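You operate a simulated robot arm through the tools that you are given. There is no shell and no other tool. Be economical: measure what you need, move in short steps, check, and stop when the job is done.

The job below is to be done with a simulated two-armed robot. You get a single attempt, and the scene is never put back.

Task
Take the small blue pad and leave it on the low board of the corner shelf. Take the wedge and put it on the shelf of the orange bench. Open the blue drawer, put the long nut on the top of the trestle table away in the inside of the blue drawer and shut the drawer again. Take the red slab on the orange bench and put it away on the chest shelf of the blue rack. Take the tall pot and leave it on the top of the blue-shelved table. Take the bolt with the blue head and put it on the top of the wooden stand. Close the green tray. Take the tall brick on the top of the short steel table and put it away on the low board of the corner shelf. Open the yellow drawer, put the yellow rubber ring on the top of the short steel table away in the inside of the yellow drawer, then shut the drawer. Take the green socket spanner and put it in the inside of the grey tub. Pick up the green greaser with one hand, pass it to the other hand and put it on the drum top. Any order will do. Set down upright: tall pot, bolt with the blue head, tall brick. The green tray goes toward x +0.0, y +1.0, z +0.0 (a direction in the base frame), to its stop.

The check looks at the end state, three seconds after you hand in, the way a careful person would. Anything else that was tipped, shoved, dropped, spilled or broken makes it a failure.

Robot
Two 7-joint arms with two-finger parallel grippers on one trunk, on a base that drives. Base frame: it is fixed to the floor where the robot stands at the start and does not move with it; the origin is under the middle of the robot, x ahead of it, y to its left, z up. Readings come in m, degrees, newtons and seconds.
The left shoulder is at the start at [0.07, 0.134, 1.126], the right one opposite. Places, roughly: blue drawer [-4.3, -4.7, 0.7]; bolt with the blue head (4x3x8 cm) [-1.6, 3.5, 0.6]; chest shelf of the blue rack [-5.9, -4.9, 1.3]; drum top [-7.5, 1.6, 0.9]; green greaser [-8.25, 4.75, 1]; green socket spanner (12x5x18 cm) [-6.1, 5.9, 0.8]; green tray [-2.6, 5.8, 0.8]; inside of the blue drawer [-4.3, -4.7, 0.7]; inside of the grey tub [-1.9, 5.9, 0.8]; inside of the yellow drawer [-3.9, -4.7, 0.7]; long nut (6x4x4 cm) [0.5, 0.3, 0.8]; low board of the corner shelf [0.7, -4.2, 0.3]; red slab (7x5x3 cm) [0.4, -2.2, 0.8]; shelf of the orange bench (136x24 cm) [0.52, -2.02, 0.28]; small blue pad (8x6x5 cm) [0.5, 0, 0.8]; tall brick (7x10x11 cm) [-4.6, 5.8, 0.9]; tall pot (8x7x14 cm) [-2.7, 0.9, 0.4]; top of the blue-shelved table [-1.4, 0, 0.6]; top of the wooden stand (38x20 cm) [-2.66, 1.02, 0.36]; wedge (12x5x3 cm) [0.3, 0.2, 0.8]; yellow drawer [-3.9, -4.7, 0.7]; yellow rubber ring (5x5x2 cm) [-4.8, 5.8, 0.9]. Payload 1.57 kg a hand.
The TCP of each hand is the grasp point between the finger pads, 0.03 m short of the fingertips. In the tool frame z runs along the fingers and y along their closing line. The gripper opens to 0.08 m. The fingers are 0.017 m wide and 0.012 m thick; the gripper's body (0.04 by 0.082 m) begins 0.08 m behind the TCP.
Orientation is that of the tool frame in the base frame, as a unit quaternion [x, y, z, w]. With the fingers straight down and closing along the base's y, the tool's x points along the base's -x, its y along +y and its z along -z.

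Tools
- The arms move only by the tool servo_tool. It takes "left_deltas", "right_deltas" or both (then of equal length, played together; a hand with none holds still); each is a list of rows, each a list of 3 entries, a list of its own where there are three numbers: the shift along the tool's x, y, z in m, then the turn, a rotation vector about the tool's x, y, z in degrees, then the opening in per cent of the stroke, from 0 (shut) to 100 (fully open). In form: [[[x, y, z], [ax, ay, az], fingers], ...]. A call has 1 to 10 rows; each row shifts and turns the commanded pose from where the row before left it, along the tool's axes as they then stand. A row lasts 0.2 s, in which the tool goes at most 0.05 m and 8.6 degrees; a call with a longer step from one row to the next is refused whole, and so is a gripper value outside its range. A pose out of reach is approached as far as the arm can. The call stops where the force on the tool passes 40 N (or 10 N more than at its start, if that is more) or the arm is blocked; 0.2 s more then pass. Each finger travels about 0.153 m/s and halts on what it meets, pressing with about 27 N; the grip force reading is that of the motor and also rises with nothing between the fingers. The clock runs only during rows and for 0.2 s after the last one: add rows that do not move to give the fingers time. The reply holds the time, the measured pose of the TCP, the force on the tool along the base axes, the opening and the grip force, in the units named above and with some noise, with the torque about the TCP (base axes, N m) and any sound that the robot's microphone picked up.
- Cameras (640 x 400 px; columns grow to the right, rows downward): "scene" is now at [0.1191, 0.0272, 1.3302]; the picture's right is [0.37, -0.93, 0.00], its down [-0.73, -0.29, -0.62] and it looks along [0.58, 0.23, -0.78] (base axes); focal length 272 px, centre (320, 200). "left" rides on the left gripper at [0.072, 0.007, -0.122] in its tool frame; the picture's right is [-0.09, 1.00, 0.00], its down [-0.84, -0.08, -0.54] and it looks along [-0.54, -0.05, 0.84] (tool axes); focal length 238 px, centre (320, 200). "right" rides on the right gripper at [0.072, -0.007, -0.122] in its tool frame; the picture's right is [0.09, 1.00, 0.00], its down [-0.84, 0.08, -0.54] and it looks along [-0.54, 0.05, 0.84] (tool axes); focal length 238 px, centre (320, 200).
- get_image(camera): a new picture of that camera. It takes no simulated time.
- slide_trunk(by): slides the trunk up (or, below 0, down) by that many m; the arms and the scene camera ride with it, the base frame stays. It gives what a move gives, with no picture.
- roll_base(legs): drives the robot by 1 to 6 legs, each [ahead, left, turn to the left] in m, m and degrees, along the robot's own axes; the way and the turn of a leg run together, so that a leg with both is an arc; at most 1.5 m and 180 degrees a leg. The arms and the cameras ride along, it lands a little off, and it stops where it bumps. It gives what a move gives.
- head_to(pan, tilt): turns the head with the scene camera to pan (to the left, within 86 degrees either way) and tilt (down, from -29 to 69), counted from straight ahead of the robot. It gives what a move gives.
- point_at(camera, pixels): for up to 12 pixels [column, row] of the newest picture of that camera ("zoom" is the newest enlarged one), the place [x, y, z] in the base frame of the surface seen there, good to about 0.002 m. It takes no simulated time.
- enlarge(camera, box): a new picture of the part [left, top, right, bottom] of that camera's present view, enlarged. It takes no simulated time.
- hand_in(): hands the job in; it is judged then, once.

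Go step by step. Measure first, check grasps and placings, and put right what went wrong. The budget is 392 turns and 370 pictures, counting those below and the enlarged ones. Unless the task says otherwise, let go and move clear before handing in, and close with one line.

The tools are called after "Call:" as name(argument=value, ...) on one line, values as JSON. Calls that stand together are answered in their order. servo_tool: Moves the arms, as the interface text tells. Its arguments: {"type":"object","properties":{"left_deltas":{"type":"array"},"right_deltas":{"type":"array"}},"required":[]} The other tools are called the same way: slide_trunk (by) slides the trunk up or down; roll_base (legs) drives the base; head_to (pan, tilt) turns the head that bears the scene camera; get_image (camera) takes a picture; point_at (camera, pixels) gives the place of the surface under pixels of a picture; enlarge (camera, box) takes an enlarged picture of a part of a camera's view; hand_in () hands the job in.

At the start:

```text
time: 0.0
left_ee_pos: [0.4104, 0.35, 1.0181]
left_orientation: [-0.001, 1.0, 0.0, 0.001]
left_force: [0.3, -1.3, -0.6]
left_wrist_torque: [0.01, 0.01, -0.02]
left_width: 0.08
left_gripper_force: 0.1
right_ee_pos: [0.4327, -0.0281, 0.985]
right_orientation: [0.0, 1.0, 0.0, 0.001]
right_force: [0.1, -0.5, 0.5]
right_wrist_torque: [0.02, 0.03, 0.02]
right_width: 0.0801
right_gripper_force: 0.1
trunk travel left (down, up): [-0.7, 0.24]
robot x, y, heading: [-0.0006, 0.0017, 0.0]
head pan, tilt: [21.9, 51.4]
```

scene: 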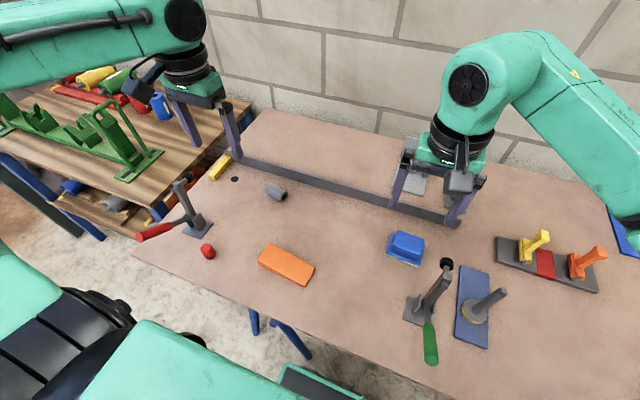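
right: 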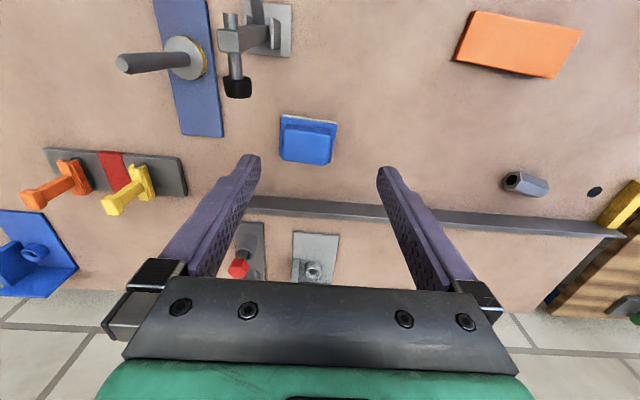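
left: 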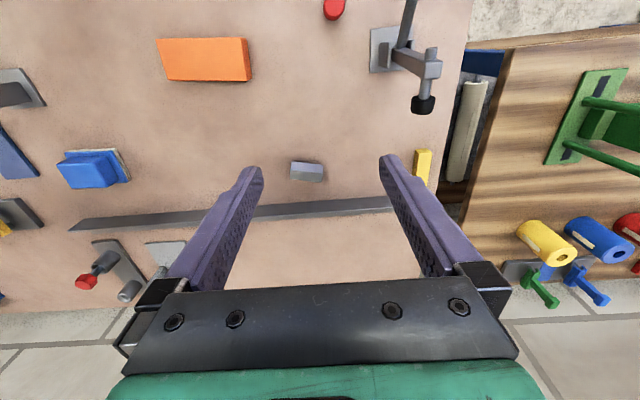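

The scene picture shows the pad (405,248), the orange wedge (286,264) and the nut (277,193). I'll measure them and look at the room.

Call:
point_at(camera="scene", pixels=[[407, 240], [392, 258], [418, 262], [286, 258], [262, 262], [302, 282], [312, 266], [268, 247], [277, 190], [286, 197], [300, 220], [427, 345]])

Call:
enlarge(camera="scene", box=[230, 160, 470, 310])

```text
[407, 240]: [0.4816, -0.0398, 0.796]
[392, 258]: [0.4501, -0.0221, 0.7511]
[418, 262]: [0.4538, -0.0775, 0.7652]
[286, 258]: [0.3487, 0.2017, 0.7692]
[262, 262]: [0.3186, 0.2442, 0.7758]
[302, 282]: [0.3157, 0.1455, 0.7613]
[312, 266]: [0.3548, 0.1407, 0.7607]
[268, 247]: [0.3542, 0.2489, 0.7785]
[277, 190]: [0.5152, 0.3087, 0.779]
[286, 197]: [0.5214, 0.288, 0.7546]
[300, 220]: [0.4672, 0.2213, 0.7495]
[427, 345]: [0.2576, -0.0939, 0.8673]
```

```text
2.67 times, centred on (350, 235) of scene
```

zoom: 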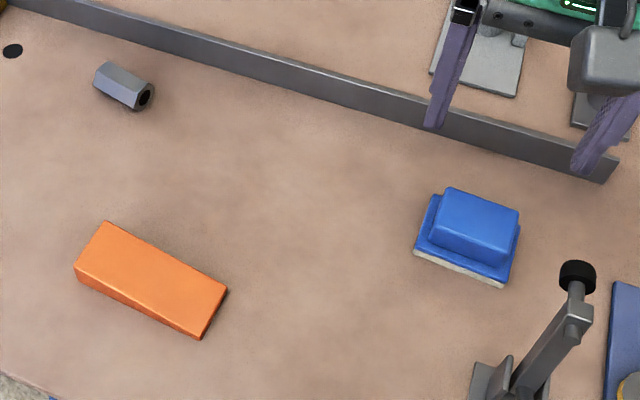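

Call:
point_at(camera="zoom", pixels=[[448, 192], [516, 212], [438, 232], [500, 260], [415, 250], [500, 283], [110, 225], [224, 290], [198, 334], [78, 268], [110, 68], [140, 85]])

Call:
head_to(pan=0, tilt=40)

Call:
get_image(camera="scene")

```text
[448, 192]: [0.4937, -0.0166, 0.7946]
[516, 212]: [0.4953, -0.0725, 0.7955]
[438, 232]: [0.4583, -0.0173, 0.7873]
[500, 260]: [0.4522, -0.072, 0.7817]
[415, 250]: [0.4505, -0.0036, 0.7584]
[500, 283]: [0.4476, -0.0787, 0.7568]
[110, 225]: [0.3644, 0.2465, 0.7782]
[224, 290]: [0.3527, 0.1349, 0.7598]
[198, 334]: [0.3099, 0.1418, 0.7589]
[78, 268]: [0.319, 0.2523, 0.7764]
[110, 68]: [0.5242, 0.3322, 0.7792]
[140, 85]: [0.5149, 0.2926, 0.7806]
```

```text
time: 0.8
left_ee_pos: [0.41, 0.3507, 1.0181]
left_orientation: [0.0, 1.0, 0.0, -0.001]
left_force: [0.1, 0.0, 0.1]
left_wrist_torque: [0.0, -0.02, 0.01]
left_width: 0.0799
left_gripper_force: 0.0
right_ee_pos: [0.4335, -0.0283, 0.9839]
right_orientation: [0.0, 1.0, 0.0, 0.0]
right_force: [-0.7, 0.0, -0.3]
right_wrist_torque: [-0.01, 0.0, 0.04]
right_width: 0.0797
right_gripper_force: 0.0
trunk travel left (down, up): [-0.7, 0.24]
robot x, y, heading: [-0.0008, -0.0002, 0.2]
head pan, tilt: [0.0, 40.0]
```

```text
365 pictures are left
```

scene: 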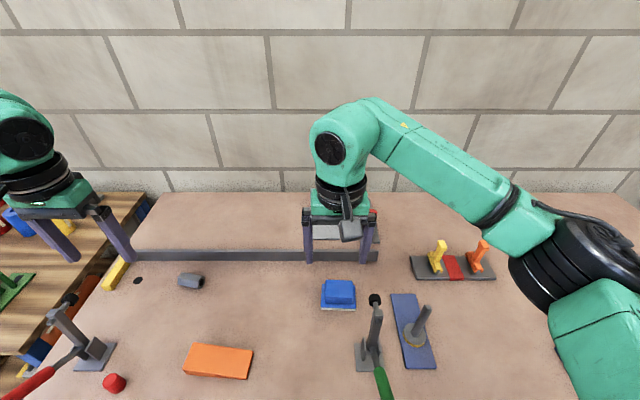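

Pad centre ≈ (0.477,-0.043), wedge centre ≈ (0.337,0.194). Before grasping I'll look at the orange bench on the right to see how its shelf can be reached.

Call:
head_to(pan=-75, tilt=25)

Call:
get_image(camera="scene")

```text
time: 2.3
left_ee_pos: [0.411, 0.3505, 1.0174]
left_orientation: [-0.001, 1.0, 0.0, 0.0]
left_force: [-0.4, 0.3, 0.4]
left_wrist_torque: [0.01, -0.04, 0.0]
left_width: 0.0802
left_gripper_force: 0.0
right_ee_pos: [0.4334, -0.0275, 0.9847]
right_orientation: [0.0, 1.0, 0.001, 0.0]
right_force: [-0.1, -0.2, 1.0]
right_wrist_torque: [-0.02, 0.01, 0.02]
right_width: 0.0798
right_gripper_force: 0.1
trunk travel left (down, up): [-0.7, 0.24]
robot x, y, heading: [-0.0019, 0.0025, 0.2]
head pan, tilt: [-75.0, 25.0]
```

```text
364 pictures are left
```

scene: 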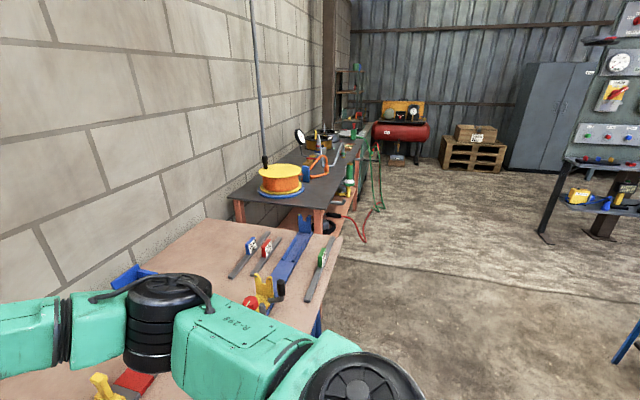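

The bench shelf lies under a top, so tilted grasps are useful. I'll turn the left hand to close along x for the wedge and tilt the right hand 40° forward for the pad.

Call:
servo_tool(left_deltas=[[[0, 0, 0], [0, 0, 8.5], 100], [[0, 0, 0], [0, 0, 8.5], 100], [[0, 0, 0], [0, 0, 8.5], 100], [[0, 0, 0], [0, 0, 8.5], 100], [[0, 0, 0], [0, 0, 8.5], 100], [[0, 0, 0], [0, 0, 8.5], 100], [[0, 0, 0], [0, 0, 8.5], 100], [[0, 0, 0], [0, 0, 8.5], 100], [[0, 0, 0], [0, 0, 8.5], 100], [[0, 0, 0], [0, 0, 8.5], 100]], right_deltas=[[[0, 0, 0], [0, -8, 0], 100], [[0, 0, 0], [0, -8, 0], 100], [[0, 0, 0], [0, -8, 0], 100], [[0, 0, 0], [0, -8, 0], 100], [[0, 0, 0], [0, -8, 0], 100], [[0, 0, 0], [0, 0, 0], 100], [[0, 0, 0], [0, 0, 0], 100], [[0, 0, 0], [0, 0, 0], 100], [[0, 0, 0], [0, 0, 0], 100], [[0, 0, 0], [0, 0, 0], 100]])

Call:
servo_tool(left_deltas=[[[0, 0, 0], [0, 0, 5.2], 100], [[0, 0, 0], [0, 0, 5.2], 100], [[0, 0, 0], [0, -8, 0], 100], [[0, 0, 0], [0, -8, 0], 100], [[0, 0, 0], [0, -8, 0], 100], [[0, 0, 0], [0, -8, 0], 100], [[0, 0, 0], [0, -8, 0], 100], [[0, 0, 0], [0, 0, 0], 100]])

Call:
head_to(pan=0, tilt=45)

Call:
get_image(camera="scene")

```text
time: 4.5
left_ee_pos: [0.4106, 0.351, 1.0185]
left_orientation: [0.676, 0.737, 0.0, 0.0]
left_force: [-0.4, 0.0, -0.5]
left_wrist_torque: [0.0, -0.03, 0.0]
left_width: 0.0798
left_gripper_force: 0.1
right_ee_pos: [0.4334, -0.0277, 0.9842]
right_orientation: [0.0, 0.94, 0.0, 0.342]
right_force: [0.1, -0.1, 0.1]
right_wrist_torque: [0.0, 0.0, 0.01]
right_width: 0.0801
right_gripper_force: 0.0
trunk travel left (down, up): [-0.7, 0.24]
robot x, y, heading: [-0.0019, -0.0016, 0.1]
head pan, tilt: [-75.0, 25.0]
```

```text
time: 6.3
left_ee_pos: [0.4103, 0.3502, 1.0194]
left_orientation: [0.695, 0.632, -0.253, 0.232]
left_force: [0.4, -0.1, -0.2]
left_wrist_torque: [0.04, -0.01, -0.01]
left_width: 0.0798
left_gripper_force: 0.1
right_ee_pos: [0.4341, -0.0282, 0.9843]
right_orientation: [-0.001, 0.94, 0.001, 0.342]
right_force: [-0.5, 0.9, -1.0]
right_wrist_torque: [0.01, 0.0, 0.01]
right_width: 0.0801
right_gripper_force: 0.0
trunk travel left (down, up): [-0.7, 0.24]
robot x, y, heading: [-0.0012, 0.0021, -0.0]
head pan, tilt: [-75.0, 25.0]
```

```text
time: 7.8
left_ee_pos: [0.4124, 0.3493, 1.0182]
left_orientation: [0.694, 0.633, -0.252, 0.23]
left_force: [-0.6, 0.1, -0.2]
left_wrist_torque: [0.01, -0.04, -0.02]
left_width: 0.0796
left_gripper_force: 0.1
right_ee_pos: [0.434, -0.0282, 0.9848]
right_orientation: [0.0, 0.94, 0.0, 0.342]
right_force: [-0.4, 0.5, -0.2]
right_wrist_torque: [-0.05, 0.02, -0.03]
right_width: 0.0798
right_gripper_force: 0.0
trunk travel left (down, up): [-0.7, 0.24]
robot x, y, heading: [-0.0039, 0.0011, 0.1]
head pan, tilt: [0.0, 45.0]
```

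```text
363 pictures are left
```

scene: 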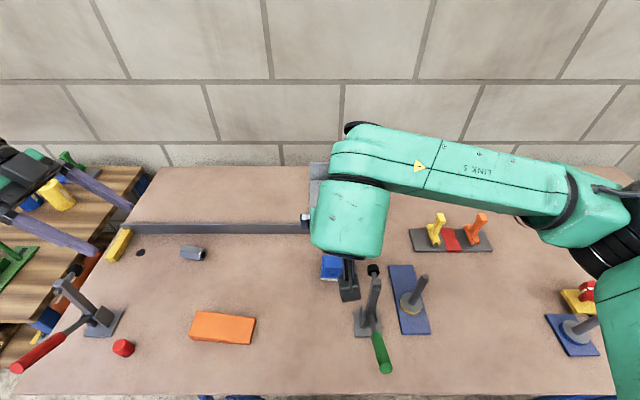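

Call:
point_at(camera="scene", pixels=[[374, 268], [373, 280], [372, 292], [369, 310], [365, 328], [385, 368], [377, 340], [356, 315], [410, 294]])

Call:
get_image(camera="right")

```text
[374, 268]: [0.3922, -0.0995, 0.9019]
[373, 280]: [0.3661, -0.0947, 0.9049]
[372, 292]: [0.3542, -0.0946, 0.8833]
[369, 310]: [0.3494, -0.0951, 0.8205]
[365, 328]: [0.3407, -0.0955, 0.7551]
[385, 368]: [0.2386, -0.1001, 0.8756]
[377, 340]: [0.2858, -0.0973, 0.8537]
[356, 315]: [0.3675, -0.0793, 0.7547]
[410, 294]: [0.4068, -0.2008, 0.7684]
```

```text
362 pictures are left
```

right: 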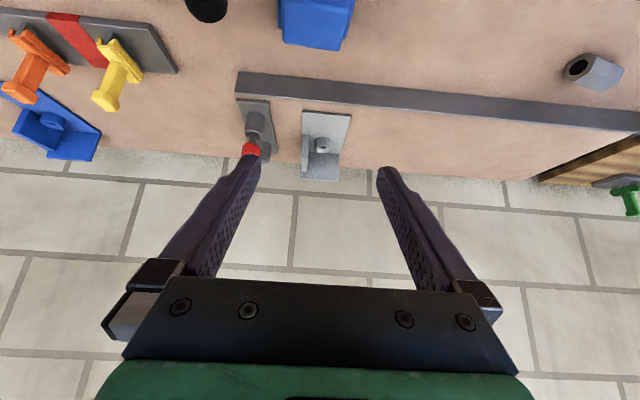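

The clamp (tip at x≈0.39, y≈-0.10, z≈0.90) is close to the pad on the right, so the left hand will take the pad from the left, closing along x. I'll look closely at the pad first.

Call:
enlarge(camera="left", box=[0, 0, 320, 200])

Call:
get_image(camera="left")

```text
2.00 times, centred on (160, 100) of left
```

zoom: 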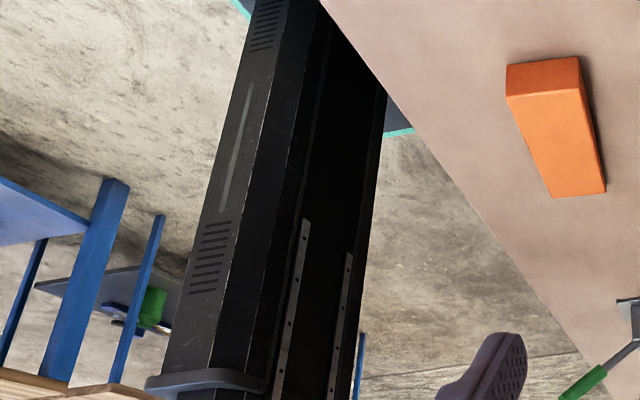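

```text
360 pictures are left
```

left: 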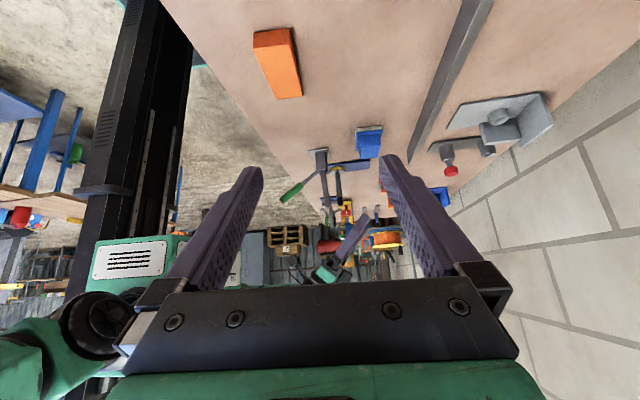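

Call:
servo_tool(left_deltas=[[[0, 0, 0], [-3.2, 0, -3.83], 100], [[-0.0175, 0.0072, 0.0336], [0, 0, 0], 100], [[-0.0175, 0.0072, 0.0336], [0, 0, 0], 100], [[-0.0175, 0.0072, 0.0336], [0, 0, 0], 100], [[-0.0175, 0.0072, 0.0336], [0, 0, 0], 100], [[-0.0175, 0.0072, 0.0336], [0, 0, 0], 100], [[-0.0175, 0.0072, 0.0336], [0, 0, 0], 100], [[-0.0175, 0.0072, 0.0336], [0, 0, 0], 100], [[-0.0175, 0.0072, 0.0336], [0, 0, 0], 100], [[-0.0175, 0.0072, 0.0336], [0, 0, 0], 100]], right_deltas=[[[0, -0.05, 0], [0, 0, 0], 100], [[0, -0.05, 0], [0, 0, 0], 100], [[0, -0.05, 0], [0, 0, 0], 100], [[0, -0.05, 0], [0, 0, 0], 100], [[0, -0.05, 0], [0, 0, 0], 100], [[0, 0, 0], [0, 0, 0], 100], [[0, 0, 0], [0, 0, 0], 100], [[0, 0, 0], [0, 0, 0], 100], [[0, 0, 0], [0, 0, 0], 100], [[0, 0, 0], [0, 0, 0], 100]])

Call:
get_image(camera="left")

Call:
get_image(camera="scene")

```text
time: 10.0
left_ee_pos: [0.4744, 0.0324, 0.8875]
left_orientation: [0.667, 0.663, -0.242, 0.241]
left_force: [0.2, -0.5, 0.6]
left_wrist_torque: [0.03, 0.01, 0.01]
left_width: 0.0799
left_gripper_force: 0.1
right_ee_pos: [0.4327, -0.2792, 0.9847]
right_orientation: [0.0, 0.94, 0.002, 0.342]
right_force: [-0.1, -0.6, 0.1]
right_wrist_torque: [-0.01, -0.02, 0.03]
right_width: 0.0803
right_gripper_force: 0.1
trunk travel left (down, up): [-0.7, 0.24]
robot x, y, heading: [0.0037, -0.0005, -0.1]
head pan, tilt: [0.0, 45.0]
```

```text
359 pictures are left
```

left: 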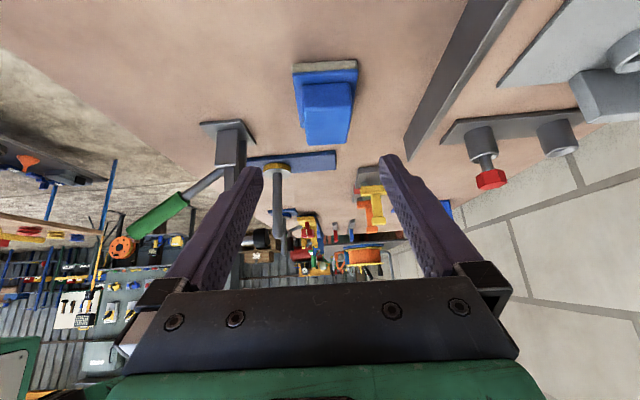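

```text
358 pictures are left
```

scene: 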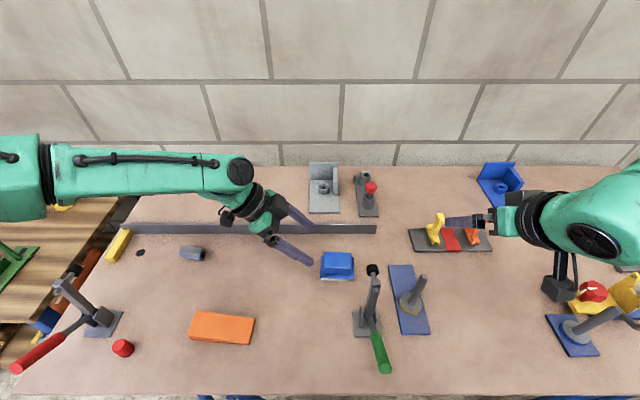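

Call:
point_at(camera="left", pixels=[[305, 86], [352, 86], [308, 140], [346, 143], [294, 72], [358, 72], [300, 108], [440, 90], [410, 135]])

Call:
point_at(camera="scene", pixels=[[300, 229], [350, 233], [325, 253], [352, 255], [353, 272], [323, 270], [322, 279], [353, 281]])

```text
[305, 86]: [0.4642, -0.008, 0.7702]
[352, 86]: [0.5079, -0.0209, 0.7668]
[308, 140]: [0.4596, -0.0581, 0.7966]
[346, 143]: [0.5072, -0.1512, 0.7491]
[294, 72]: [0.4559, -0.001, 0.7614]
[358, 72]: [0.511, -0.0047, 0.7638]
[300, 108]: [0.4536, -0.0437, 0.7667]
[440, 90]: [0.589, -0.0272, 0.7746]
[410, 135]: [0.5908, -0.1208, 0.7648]
```

```text
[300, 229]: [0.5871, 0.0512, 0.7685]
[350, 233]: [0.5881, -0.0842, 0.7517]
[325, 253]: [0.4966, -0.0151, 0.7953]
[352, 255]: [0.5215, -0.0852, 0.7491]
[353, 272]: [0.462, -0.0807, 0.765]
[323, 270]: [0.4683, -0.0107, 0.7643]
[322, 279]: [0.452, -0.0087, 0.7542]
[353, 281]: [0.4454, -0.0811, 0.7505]
```

Call:
servo_tool(left_deltas=[[[0.0003, 0.0014, 0.0293], [0, 0, 0], 100], [[0.0003, 0.0014, 0.0293], [0, 0, 0], 100], [[0.0003, 0.0014, 0.0293], [0, 0, 0], 100], [[0.0003, 0.0014, 0.0293], [0, 0, 0], 100], [[0, 0, 0], [0, 0, 0], 100], [[0, 0, 0], [0, 0, 0], 0], [[0, 0, 0], [0, 0, 0], 0], [[0, 0, 0], [0, 0, 0], 0]])

Call:
get_image(camera="left")

```text
time: 11.8
left_ee_pos: [0.4291, 0.0087, 0.8478]
left_orientation: [0.666, 0.663, -0.243, 0.241]
left_force: [0.6, -0.4, 0.3]
left_wrist_torque: [0.01, 0.01, 0.02]
left_width: 0.0002
left_gripper_force: 21.8
left hand out of reach, approached as far as the arm can: row 1, 2, 3, 4
right_ee_pos: [0.4317, -0.2774, 0.986]
right_orientation: [0.0, 0.94, 0.0, 0.342]
right_force: [0.1, 0.7, 0.5]
right_wrist_torque: [-0.03, 0.05, 0.01]
right_width: 0.0802
right_gripper_force: 0.0
trunk travel left (down, up): [-0.7, 0.24]
robot x, y, heading: [0.0016, -0.0042, -0.0]
head pan, tilt: [0.0, 45.0]
```

```text
357 pictures are left
```

left: 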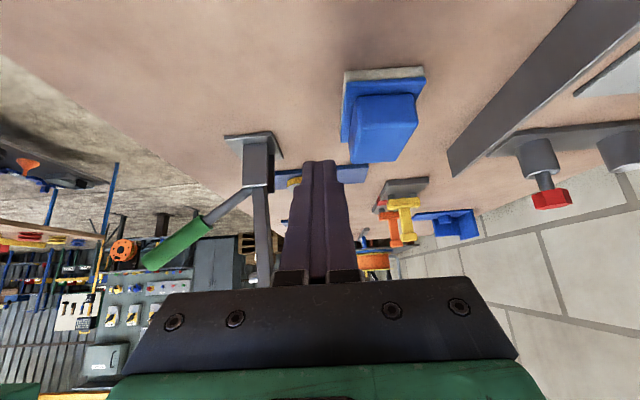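

Left arm ran out of reach (closed on nothing at z 0.848). I'll open, rise, and lower the trunk to get a better reach.

Call:
servo_tool(left_deltas=[[[0, 0, 0], [0, 0, 0], 100], [[0, 0, 0], [0, 0, 0], 100], [[-0.024, 0, -0.029], [0, 0, 0], 100], [[-0.024, 0, -0.029], [0, 0, 0], 100], [[-0.024, 0, -0.029], [0, 0, 0], 100], [[-0.024, 0, -0.029], [0, 0, 0], 100], [[-0.024, 0, -0.029], [0, 0, 0], 100], [[0, 0, 0], [0, 0, 0], 100]])

```text
time: 13.6
left_ee_pos: [0.4303, 0.0086, 1.0384]
left_orientation: [0.666, 0.663, -0.242, 0.241]
left_force: [0.6, -0.4, 0.3]
left_wrist_torque: [-0.03, 0.02, -0.02]
left_width: 0.0799
left_gripper_force: 0.0
right_ee_pos: [0.4326, -0.2755, 0.9863]
right_orientation: [0.0, 0.94, 0.0, 0.342]
right_force: [-0.1, 1.3, 0.6]
right_wrist_torque: [-0.01, 0.0, 0.02]
right_width: 0.0799
right_gripper_force: 0.0
trunk travel left (down, up): [-0.7, 0.24]
robot x, y, heading: [-0.001, 0.0007, -0.1]
head pan, tilt: [0.0, 45.0]
```

Call:
servo_tool(right_deltas=[[[-0.004, 0, -0.036], [0, 0, 0], 100], [[-0.004, 0, -0.036], [0, 0, 0], 100], [[-0.004, 0, -0.036], [0, 0, 0], 100], [[-0.004, 0, -0.036], [0, 0, 0], 100], [[-0.004, 0, -0.036], [0, 0, 0], 100]])

Call:
slide_trunk(by=-0.17)

```text
time: 14.8
left_ee_pos: [0.4296, 0.0072, 1.0387]
left_orientation: [0.667, 0.662, -0.244, 0.241]
left_force: [0.1, 0.1, -0.4]
left_wrist_torque: [-0.04, -0.01, -0.02]
left_width: 0.0797
left_gripper_force: 0.0
right_ee_pos: [0.3324, -0.2776, 1.1354]
right_orientation: [0.0, 0.939, -0.001, 0.343]
right_force: [0.1, 0.2, -0.8]
right_wrist_torque: [0.01, 0.0, 0.01]
right_width: 0.0799
right_gripper_force: 0.0
trunk travel left (down, up): [-0.7, 0.24]
robot x, y, heading: [-0.001, 0.0007, -0.0]
head pan, tilt: [0.0, 45.0]
```

```text
time: 16.7
left_ee_pos: [0.4292, 0.0087, 0.8686]
left_orientation: [0.667, 0.662, -0.243, 0.24]
left_force: [-0.1, -1.2, 0.5]
left_wrist_torque: [0.02, 0.03, -0.01]
left_width: 0.08
left_gripper_force: 0.0
right_ee_pos: [0.3335, -0.2793, 0.9652]
right_orientation: [0.0, 0.94, 0.0, 0.342]
right_force: [0.3, -0.8, -0.6]
right_wrist_torque: [-0.01, 0.02, 0.01]
right_width: 0.0798
right_gripper_force: 0.1
trunk travel left (down, up): [-0.53, 0.41]
robot x, y, heading: [0.0014, -0.0019, 0.1]
head pan, tilt: [0.0, 45.0]
```

Call:
servo_tool(left_deltas=[[[0.0035, 0.0254, -0.003], [0, 0, 0], 100], [[0.0035, 0.0254, -0.003], [0, 0, 0], 100], [[0, 0, 0.0312], [0, 0, 0], 100], [[0, 0, 0.0312], [0, 0, 0], 100], [[0, 0, 0.0312], [0, 0, 0], 100], [[0, 0, 0], [0, 0, 0], 100]])

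Call:
get_image(camera="left")

```text
time: 18.1
left_ee_pos: [0.4731, -0.0306, 0.7984]
left_orientation: [0.666, 0.663, -0.243, 0.241]
left_force: [0.5, -0.8, -0.6]
left_wrist_torque: [0.0, -0.03, 0.0]
left_width: 0.0798
left_gripper_force: 0.0
left hand out of reach, approached as far as the arm can: row 5
right_ee_pos: [0.3337, -0.2794, 0.9652]
right_orientation: [0.001, 0.94, -0.001, 0.342]
right_force: [-0.3, -1.0, 0.5]
right_wrist_torque: [-0.03, -0.01, 0.01]
right_width: 0.0801
right_gripper_force: 0.1
trunk travel left (down, up): [-0.53, 0.41]
robot x, y, heading: [0.0031, 0.0012, -0.2]
head pan, tilt: [0.0, 45.0]
```

```text
356 pictures are left
```

left: 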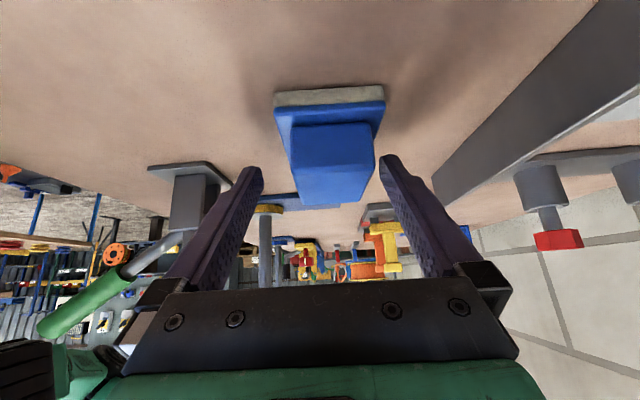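

Call:
servo_tool(left_deltas=[[[0, 0, 0], [0, 0, 0], 50], [[0, 0, 0], [0, 0, 0], 20], [[0, 0, 0], [0, 0, 0], 0], [[0, 0, 0], [0, 0, 0], 0]])

Call:
servo_tool(left_deltas=[[[-0.016, 0, -0.019], [0, 0, 0], 0], [[-0.016, 0, -0.019], [0, 0, 0], 0], [[-0.016, 0, -0.019], [0, 0, 0], 0], [[-0.016, 0, -0.019], [0, 0, 0], 0], [[-0.016, 0, -0.019], [0, 0, 0], 0], [[0, 0, 0], [0, 0, 0], 0]])

Call:
get_image(camera="left")

Call:
get_image(camera="scene")

```text
time: 19.1
left_ee_pos: [0.4726, -0.0313, 0.8]
left_orientation: [0.666, 0.663, -0.242, 0.241]
left_force: [-0.7, 0.8, -0.3]
left_wrist_torque: [0.02, -0.03, -0.04]
left_width: 0.0452
left_gripper_force: 27.6
right_ee_pos: [0.3346, -0.2779, 0.9651]
right_orientation: [0.0, 0.94, 0.0, 0.342]
right_force: [-0.5, -0.3, 0.7]
right_wrist_torque: [0.01, 0.0, 0.05]
right_width: 0.0801
right_gripper_force: 0.1
trunk travel left (down, up): [-0.53, 0.41]
robot x, y, heading: [-0.0016, 0.0055, 0.3]
head pan, tilt: [0.0, 45.0]
```

```text
time: 20.5
left_ee_pos: [0.473, -0.034, 0.9238]
left_orientation: [0.667, 0.663, -0.242, 0.241]
left_force: [0.4, -0.6, -0.9]
left_wrist_torque: [-0.02, -0.03, 0.05]
left_width: 0.0451
left_gripper_force: 27.0
right_ee_pos: [0.3329, -0.2775, 0.9654]
right_orientation: [-0.001, 0.94, 0.0, 0.342]
right_force: [-0.5, 0.0, 0.0]
right_wrist_torque: [-0.03, 0.01, -0.01]
right_width: 0.0799
right_gripper_force: 0.1
trunk travel left (down, up): [-0.53, 0.41]
robot x, y, heading: [-0.0006, 0.0032, 0.0]
head pan, tilt: [0.0, 45.0]
```

```text
355 pictures are left
```

left: 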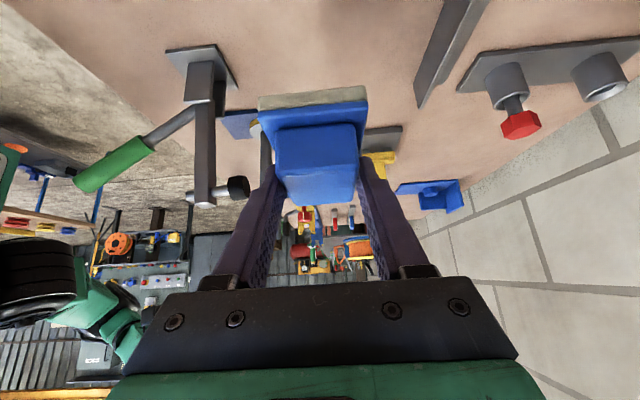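

```text
354 pictures are left
```

scene: 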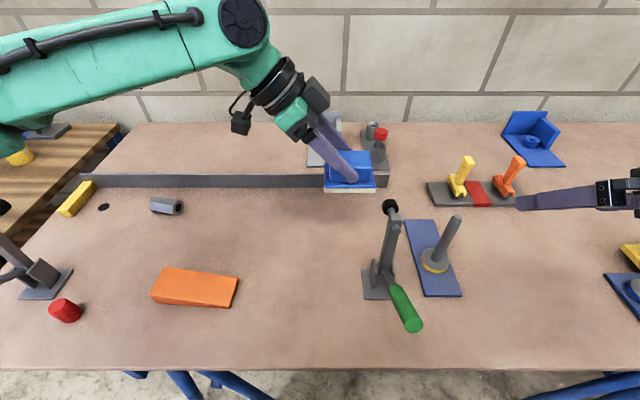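

Call:
servo_tool(left_deltas=[[[0.0246, -0.017, -0.0376], [0, 0, 0], 0], [[0.0246, -0.017, -0.0376], [0, 0, 0], 0], [[0.0246, -0.017, -0.0376], [0, 0, 0], 0], [[0.0246, -0.017, -0.0376], [0, 0, 0], 0], [[0.0246, -0.017, -0.0376], [0, 0, 0], 0], [[0.0246, -0.017, -0.0376], [0, 0, 0], 0], [[0.0246, -0.017, -0.0376], [0, 0, 0], 0], [[0.0246, -0.017, -0.0376], [0, 0, 0], 0], [[0.0246, -0.017, -0.0376], [0, 0, 0], 0], [[0.0246, -0.017, -0.0376], [0, 0, 0], 0]], right_deltas=[[[0, 0, 0], [-5.45, 0, -6.49], 100], [[0, 0, 0], [-5.45, 0, -6.49], 100], [[0, 0, 0], [-5.45, 0, -6.49], 100], [[0, 0, 0], [-5.45, 0, -6.49], 100], [[0, 0, 0], [-5.45, 0, -6.49], 100], [[0, 0, 0], [-5.45, 0, -6.49], 100], [[0, 0, 0], [-5.45, 0, -6.49], 100], [[0, 0, 0], [-5.45, 0, -6.49], 100], [[0, 0, 0], [-5.45, 0, -6.49], 100], [[0, 0, 0], [-5.45, 0, -6.49], 100]])

Call:
get_image(camera="scene")

```text
time: 22.7
left_ee_pos: [0.3075, 0.3822, 1.0333]
left_orientation: [0.665, 0.663, -0.241, 0.244]
left_force: [0.1, 0.5, -1.3]
left_wrist_torque: [-0.06, -0.01, 0.01]
left_width: 0.045
left_gripper_force: 27.2
left hand out of reach, approached as far as the arm can: row 10
right_ee_pos: [0.1706, -0.1949, 0.9587]
right_orientation: [-0.372, 0.855, 0.162, 0.323]
right_force: [28.0, 22.6, 10.1]
right_wrist_torque: [-0.56, 1.33, -1.7]
right_width: 0.0746
right_gripper_force: 0.1
right hand out of reach, approached as far as the arm can: row 3, 4, 5, 6, 7, 8, 9, 10
trunk travel left (down, up): [-0.53, 0.41]
robot x, y, heading: [-0.0004, -0.0022, 0.1]
head pan, tilt: [0.0, 45.0]
```

```text
353 pictures are left
```

scene: 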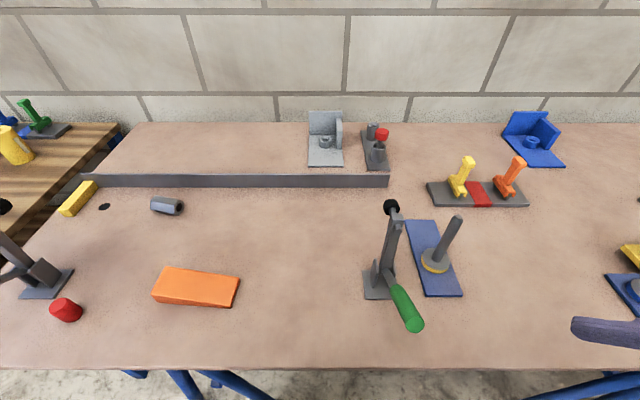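

The right hand was pushed against the robot's own body (28 N). I'll move it forward and out before turning further.

Call:
servo_tool(right_deltas=[[[-0.0115, -0.035, -0.005], [0, 0, 0], 100], [[-0.0115, -0.035, -0.005], [0, 0, 0], 100], [[-0.0115, -0.035, -0.005], [0, 0, 0], 100], [[-0.0115, -0.035, -0.005], [0, 0, 0], 100], [[-0.0115, -0.035, -0.005], [0, 0, 0], 100], [[0, 0, 0], [0, 0, 0], 100]])

Call:
get_image(camera="right")

```text
time: 24.1
left_ee_pos: [0.3092, 0.3793, 1.0342]
left_orientation: [0.666, 0.663, -0.242, 0.241]
left_force: [0.2, 0.2, -0.3]
left_wrist_torque: [0.0, 0.03, -0.01]
left_width: 0.045
left_gripper_force: 27.0
right_ee_pos: [0.1951, -0.1938, 0.996]
right_orientation: [-0.375, 0.855, 0.161, 0.32]
right_force: [-0.2, 0.3, 0.4]
right_wrist_torque: [0.0, 0.0, 0.04]
right_width: 0.0803
right_gripper_force: 0.1
right hand out of reach, approached as far as the arm can: row 1, 2, 3, 4, 5
trunk travel left (down, up): [-0.53, 0.41]
robot x, y, heading: [-0.0009, 0.0003, -0.2]
head pan, tilt: [0.0, 45.0]
```

```text
352 pictures are left
```

right: 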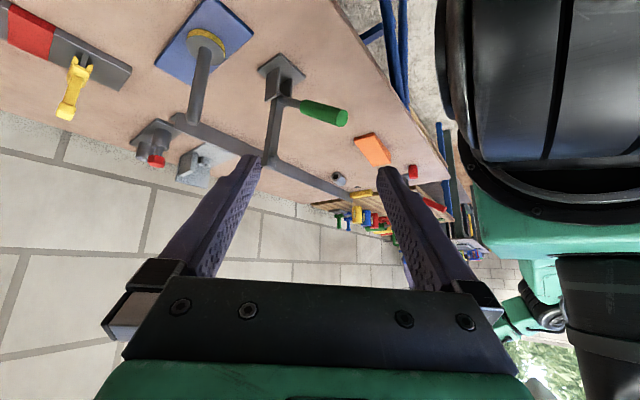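

Call:
servo_tool(right_deltas=[[[0, 0, 0], [5.45, 0, 6.49], 100], [[0, 0, 0], [5.45, 0, 6.49], 100], [[0, 0, 0], [5.45, 0, 6.49], 100], [[0, 0, 0], [5.45, 0, 6.49], 100], [[0, 0, 0], [5.45, 0, 6.49], 100], [[0, 0, 0], [5.45, 0, 6.49], 100], [[-0.03, 0.02, 0.02], [0, 0, 0], 100], [[-0.03, 0.02, 0.02], [0, 0, 0], 100], [[-0.03, 0.02, 0.02], [0, 0, 0], 100], [[-0.03, 0.02, 0.02], [0, 0, 0], 100]])

```text
time: 26.3
left_ee_pos: [0.3108, 0.381, 1.0337]
left_orientation: [0.666, 0.662, -0.243, 0.241]
left_force: [0.2, -0.3, -1.2]
left_wrist_torque: [0.01, 0.04, 0.02]
left_width: 0.045
left_gripper_force: 26.8
right_ee_pos: [0.3445, -0.1185, 1.0103]
right_orientation: [0.029, 0.94, 0.016, 0.339]
right_force: [-0.4, 0.5, -0.4]
right_wrist_torque: [-0.01, 0.01, -0.01]
right_width: 0.08
right_gripper_force: 0.0
trunk travel left (down, up): [-0.53, 0.41]
robot x, y, heading: [-0.0027, 0.0019, 0.1]
head pan, tilt: [0.0, 45.0]
```

Call:
servo_tool(right_deltas=[[[-0.01, 0.045, 0.005], [0, 0, 0], 100], [[-0.01, 0.045, 0.005], [0, 0, 0], 100], [[-0.01, 0.045, 0.005], [0, 0, 0], 100], [[-0.01, 0.045, 0.005], [0, 0, 0], 100], [[-0.01, 0.045, 0.005], [0, 0, 0], 100], [[0, 0, 0], [-5.45, 0, -6.49], 100], [[0, 0, 0], [-5.45, 0, -6.49], 100], [[0, 0, 0], [-5.45, 0, -6.49], 100], [[0, 0, 0], [-5.45, 0, -6.49], 100], [[0, 0, 0], [-5.45, 0, -6.49], 100]])

Call:
get_image(camera="scene")

```text
time: 28.5
left_ee_pos: [0.3096, 0.3795, 1.0338]
left_orientation: [0.666, 0.663, -0.241, 0.241]
left_force: [0.7, 0.0, -0.8]
left_wrist_torque: [0.02, -0.03, -0.01]
left_width: 0.045
left_gripper_force: 26.7
right_ee_pos: [0.4062, 0.1004, 1.0378]
right_orientation: [-0.315, 0.88, 0.141, 0.327]
right_force: [-0.1, -0.2, 0.3]
right_wrist_torque: [0.02, 0.0, 0.01]
right_width: 0.0801
right_gripper_force: 0.0
trunk travel left (down, up): [-0.53, 0.41]
robot x, y, heading: [-0.0027, -0.0034, -0.0]
head pan, tilt: [0.0, 45.0]
```

```text
351 pictures are left
```

scene: 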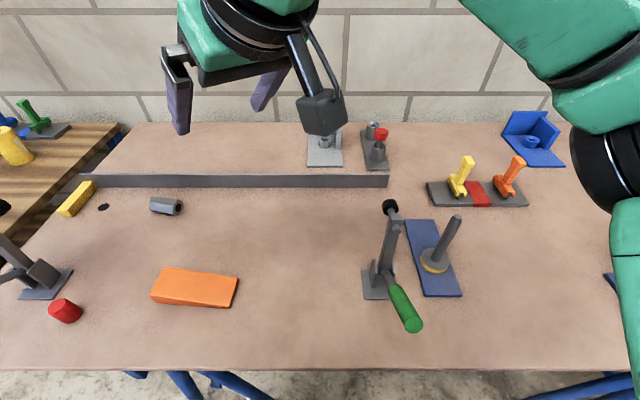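

Call:
servo_tool(right_deltas=[[[0, 0, 0], [-5.36, 0, -6.39], 100], [[0, 0, 0], [-5.36, 0, -6.39], 100], [[0, 0, 0], [-5.36, 0, -6.39], 100], [[0, 0, 0], [-5.36, 0, -6.39], 100], [[0, 0, 0], [-5.36, 0, -6.39], 100], [[0, 0, 0], [0, 0, 0], 100]])

```text
time: 29.9
left_ee_pos: [0.3094, 0.3798, 1.0343]
left_orientation: [0.666, 0.663, -0.242, 0.242]
left_force: [0.4, 0.4, -0.3]
left_wrist_torque: [0.02, 0.04, 0.01]
left_width: 0.0451
left_gripper_force: 27.1
right_ee_pos: [0.4056, 0.1008, 1.0377]
right_orientation: [-0.477, 0.801, 0.197, 0.304]
right_force: [-0.8, -0.1, 1.1]
right_wrist_torque: [-0.03, -0.02, 0.03]
right_width: 0.0802
right_gripper_force: 0.1
right hand out of reach, approached as far as the arm can: row 4, 5
trunk travel left (down, up): [-0.53, 0.41]
robot x, y, heading: [0.0014, 0.0035, 0.2]
head pan, tilt: [0.0, 45.0]
```

The tool yaw stops at ≈64°; turning the base left by 21° gives the rest and brings the hand over the wedge.

Call:
roll_base(legs=[[0, 0, 21]])

Call:
get_image(camera="right")

Call:
get_image(camera="scene")

```text
time: 31.4
left_ee_pos: [0.1505, 0.4665, 1.034]
left_orientation: [0.532, 0.775, -0.193, 0.282]
left_force: [-0.5, -0.2, -1.3]
left_wrist_torque: [0.01, -0.04, -0.02]
left_width: 0.0452
left_gripper_force: 26.6
right_ee_pos: [0.3424, 0.2409, 1.0382]
right_orientation: [-0.617, 0.698, 0.251, 0.262]
right_force: [1.3, -0.5, -0.2]
right_wrist_torque: [0.0, -0.01, 0.01]
right_width: 0.08
right_gripper_force: 0.0
trunk travel left (down, up): [-0.53, 0.41]
robot x, y, heading: [-0.0012, 0.0002, 21.3]
head pan, tilt: [0.0, 45.0]
```

```text
350 pictures are left
```

right: 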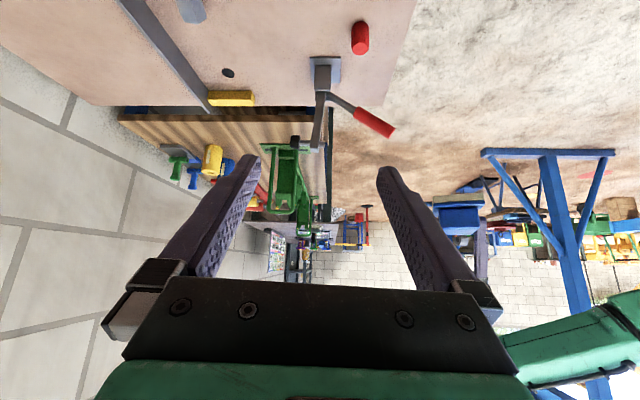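

```text
349 pictures are left
```

scene: 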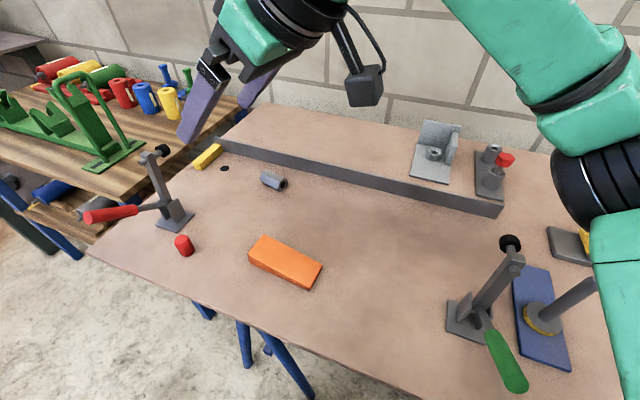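

Call:
servo_tool(right_deltas=[[[0.0427, -0.0013, 0.0058], [0, 0, 0], 100], [[0.0427, -0.0013, 0.0058], [0, 0, 0], 100], [[0.0427, -0.0013, 0.0058], [0, 0, 0], 100], [[0.0427, -0.0013, 0.0058], [0, 0, 0], 100], [[0.0427, -0.0013, 0.0058], [0, 0, 0], 100], [[0, 0, 0], [0, 0, 0], 100]])

Call:
get_image(camera="right")

```text
time: 32.9
left_ee_pos: [0.1497, 0.4678, 1.0338]
left_orientation: [0.531, 0.775, -0.193, 0.283]
left_force: [0.3, 0.4, 0.2]
left_wrist_torque: [0.02, 0.0, 0.01]
left_width: 0.0449
left_gripper_force: 26.8
right_ee_pos: [0.3269, 0.107, 0.8691]
right_orientation: [-0.614, 0.702, 0.248, 0.262]
right_force: [-0.7, 0.7, 0.6]
right_wrist_torque: [0.02, -0.01, 0.0]
right_width: 0.08
right_gripper_force: 0.0
trunk travel left (down, up): [-0.53, 0.41]
robot x, y, heading: [-0.0006, -0.0027, 21.3]
head pan, tilt: [0.0, 45.0]
```

```text
348 pictures are left
```

right: 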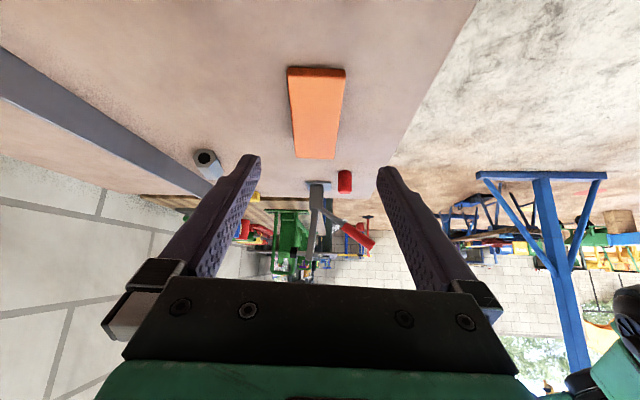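

Call:
servo_tool(right_deltas=[[[0, -0.0006, 0.0289], [0, 0, 0], 100], [[0, -0.0006, 0.0289], [0, 0, 0], 100], [[0, -0.0006, 0.0289], [0, 0, 0], 100], [[0, -0.0006, 0.0289], [0, 0, 0], 100], [[0, 0, 0], [0, 0, 0], 100], [[0, 0, 0], [0, 0, 0], 50], [[0, 0, 0], [0, 0, 0], 0], [[0, 0, 0], [0, 0, 0], 0]])

Call:
get_image(camera="right")

```text
time: 34.9
left_ee_pos: [0.1487, 0.4528, 1.0381]
left_orientation: [0.542, 0.768, -0.189, 0.284]
left_force: [0.6, 0.0, -0.5]
left_wrist_torque: [0.03, 0.01, -0.01]
left_width: 0.0452
left_gripper_force: 27.4
right_ee_pos: [0.3545, 0.1694, 0.825]
right_orientation: [-0.602, 0.695, 0.24, 0.312]
right_force: [1.1, 0.0, -0.3]
right_wrist_torque: [0.02, -0.01, 0.0]
right_width: 0.0
right_gripper_force: 21.5
trunk travel left (down, up): [-0.53, 0.41]
robot x, y, heading: [0.0059, -0.0032, 20.1]
head pan, tilt: [0.0, 45.0]
stopped in row 8 (right hand): the arm was blocked; the commanded pose is now the measured one
```

```text
347 pictures are left
```

right: 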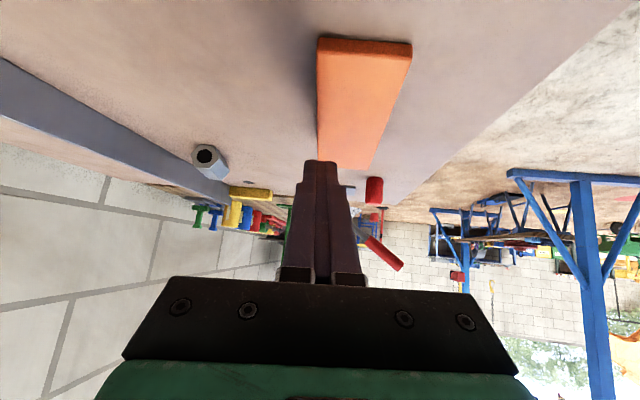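

The arm was blocked 4 cm too high (closed on nothing). I look for what it touches.

Call:
get_image(camera="scene")

Call:
get_image(camera="left")

```text
346 pictures are left
```

scene: 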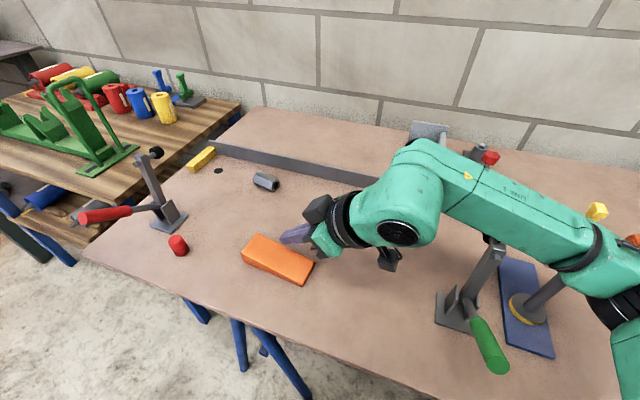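

```text
345 pictures are left
```

left: 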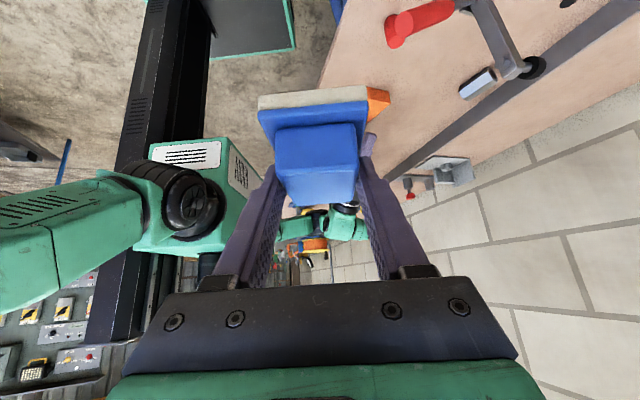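

The right forearm rests on the clamp, so the wedge is better taken later with the left hand. I'll lift the right arm and take the nut with it instead, measuring the free space on the left first.

Call:
servo_tool(right_deltas=[[[-0.025, 0, -0.0275], [0, 0, 0], 100], [[-0.025, 0, -0.0275], [0, 0, 0], 100], [[-0.025, 0, -0.0275], [0, 0, 0], 100], [[-0.025, 0, -0.0275], [0, 0, 0], 100], [[-0.025, 0, -0.0275], [0, 0, 0], 100], [[-0.025, 0, -0.0275], [0, 0, 0], 100], [[0, 0, 0], [0, 0, 0], 100]])

Call:
get_image(camera="scene")

Call:
point_at(camera="scene", pixels=[[85, 248], [210, 300], [380, 375], [70, 230], [10, 190], [264, 176], [276, 184], [257, 180], [485, 255], [490, 345]])

```text
time: 36.5
left_ee_pos: [0.1609, 0.4627, 1.0333]
left_orientation: [0.538, 0.77, -0.195, 0.28]
left_force: [0.2, 1.2, -0.5]
left_wrist_torque: [-0.01, -0.01, -0.02]
left_width: 0.0451
left_gripper_force: 27.3
right_ee_pos: [0.3544, 0.1697, 1.0365]
right_orientation: [-0.606, 0.698, 0.244, 0.293]
right_force: [0.3, -0.5, 0.1]
right_wrist_torque: [0.03, 0.0, 0.02]
right_width: 0.0799
right_gripper_force: 0.0
trunk travel left (down, up): [-0.53, 0.41]
robot x, y, heading: [0.0024, -0.0021, 20.5]
head pan, tilt: [0.0, 45.0]
```

```text
344 pictures are left
```

scene: 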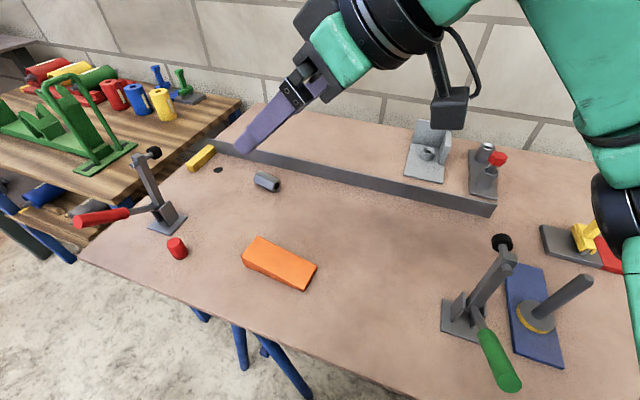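

```text
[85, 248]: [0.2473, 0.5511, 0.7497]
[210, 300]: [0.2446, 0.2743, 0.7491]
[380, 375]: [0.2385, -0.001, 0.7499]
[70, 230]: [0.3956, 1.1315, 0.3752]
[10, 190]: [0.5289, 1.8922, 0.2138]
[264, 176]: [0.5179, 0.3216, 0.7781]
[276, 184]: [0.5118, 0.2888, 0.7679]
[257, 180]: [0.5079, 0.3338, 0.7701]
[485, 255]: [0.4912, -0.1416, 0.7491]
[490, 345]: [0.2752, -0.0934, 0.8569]
```

Call:
roll_base(legs=[[0.088, 0.234, 0]])

Call:
servo_tool(right_deltas=[[[0, 0, 0], [0, 8, 0], 100], [[0, 0, 0], [0, 8, 0], 100], [[0, 0, 0], [0, 8, 0], 100], [[0, 0, 0], [0, 8, 0], 100], [[0, 0, 0], [0, 8, 0], 100], [[0, 0, 0], [0, 0, 0], 100]])

Call:
get_image(camera="right")

Call:
get_image(camera="scene")

```text
time: 38.3
left_ee_pos: [0.1606, 0.7078, 1.0342]
left_orientation: [0.537, 0.771, -0.195, 0.281]
left_force: [-1.1, -0.5, -1.1]
left_wrist_torque: [-0.04, 0.0, -0.03]
left_width: 0.0452
left_gripper_force: 26.8
right_ee_pos: [0.3564, 0.4163, 1.0351]
right_orientation: [-0.607, 0.697, 0.246, 0.293]
right_force: [-0.5, -0.2, -0.3]
right_wrist_torque: [-0.01, 0.0, 0.02]
right_width: 0.0801
right_gripper_force: 0.0
trunk travel left (down, up): [-0.53, 0.41]
robot x, y, heading: [0.0081, 0.2447, 20.6]
head pan, tilt: [0.0, 45.0]
```

```text
time: 39.7
left_ee_pos: [0.1615, 0.7079, 1.0338]
left_orientation: [0.538, 0.771, -0.194, 0.28]
left_force: [-0.4, 0.0, -1.3]
left_wrist_torque: [0.01, 0.04, 0.0]
left_width: 0.0451
left_gripper_force: 27.4
right_ee_pos: [0.3241, 0.4066, 1.0201]
right_orientation: [-0.652, 0.757, 0.024, 0.038]
right_force: [-0.8, -0.1, -0.6]
right_wrist_torque: [0.01, 0.01, 0.0]
right_width: 0.0801
right_gripper_force: 0.0
right hand out of reach, approached as far as the arm can: row 3, 4, 5
trunk travel left (down, up): [-0.53, 0.41]
robot x, y, heading: [0.0021, 0.2407, 20.8]
head pan, tilt: [0.0, 45.0]
```

```text
343 pictures are left
```

right: 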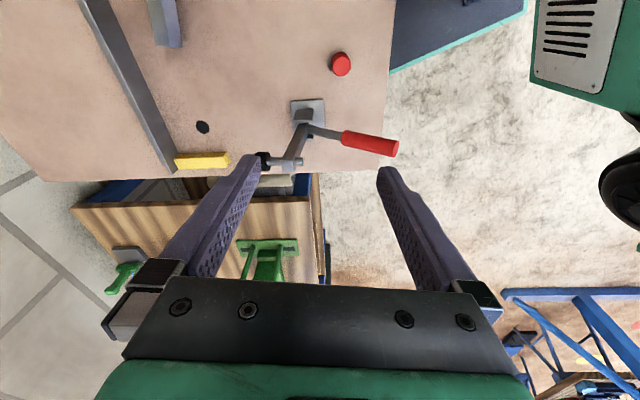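

```text
342 pictures are left
```

scene: 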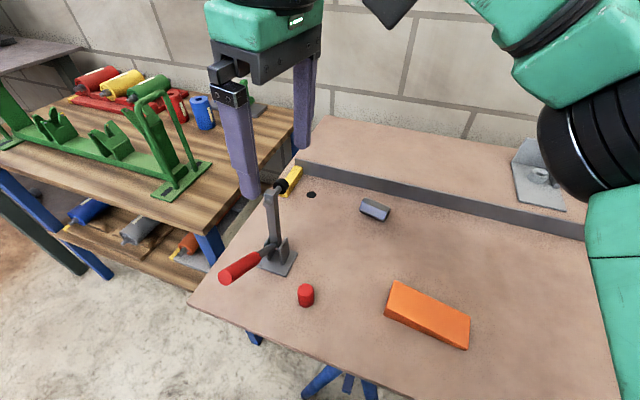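

Call:
point_at(camera="scene", pixels=[[364, 202], [388, 210], [376, 205], [380, 216], [366, 212], [386, 218], [297, 186], [270, 200]])

Call:
enlarge(camera="scene", box=[320, 180, 420, 240])

```text
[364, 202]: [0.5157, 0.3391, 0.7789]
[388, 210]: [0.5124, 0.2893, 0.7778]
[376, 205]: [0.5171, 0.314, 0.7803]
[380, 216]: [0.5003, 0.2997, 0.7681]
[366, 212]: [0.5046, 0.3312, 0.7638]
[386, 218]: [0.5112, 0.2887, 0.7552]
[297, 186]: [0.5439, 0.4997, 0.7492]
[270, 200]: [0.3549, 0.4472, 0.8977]
```

```text
6.40 times, centred on (370, 210) of scene
```

zoom: 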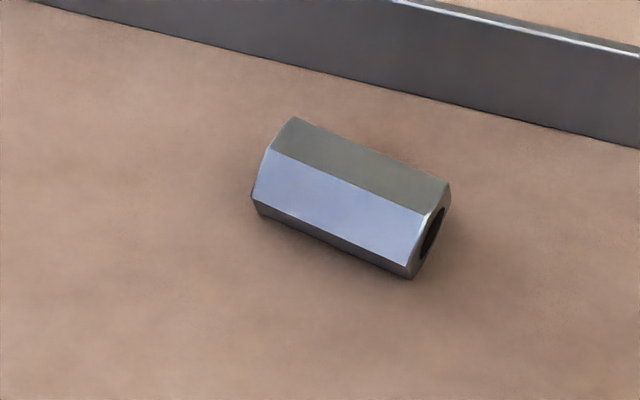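

Call:
point_at(camera="zoom", pixels=[[285, 140], [440, 192], [275, 165], [420, 225], [360, 165], [260, 195], [405, 262], [340, 232]])

```text
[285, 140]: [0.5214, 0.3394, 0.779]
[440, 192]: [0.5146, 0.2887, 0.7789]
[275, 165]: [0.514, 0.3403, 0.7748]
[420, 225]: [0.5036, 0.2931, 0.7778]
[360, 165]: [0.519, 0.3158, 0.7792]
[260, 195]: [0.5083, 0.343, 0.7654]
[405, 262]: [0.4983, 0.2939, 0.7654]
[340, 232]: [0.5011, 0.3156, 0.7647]
```

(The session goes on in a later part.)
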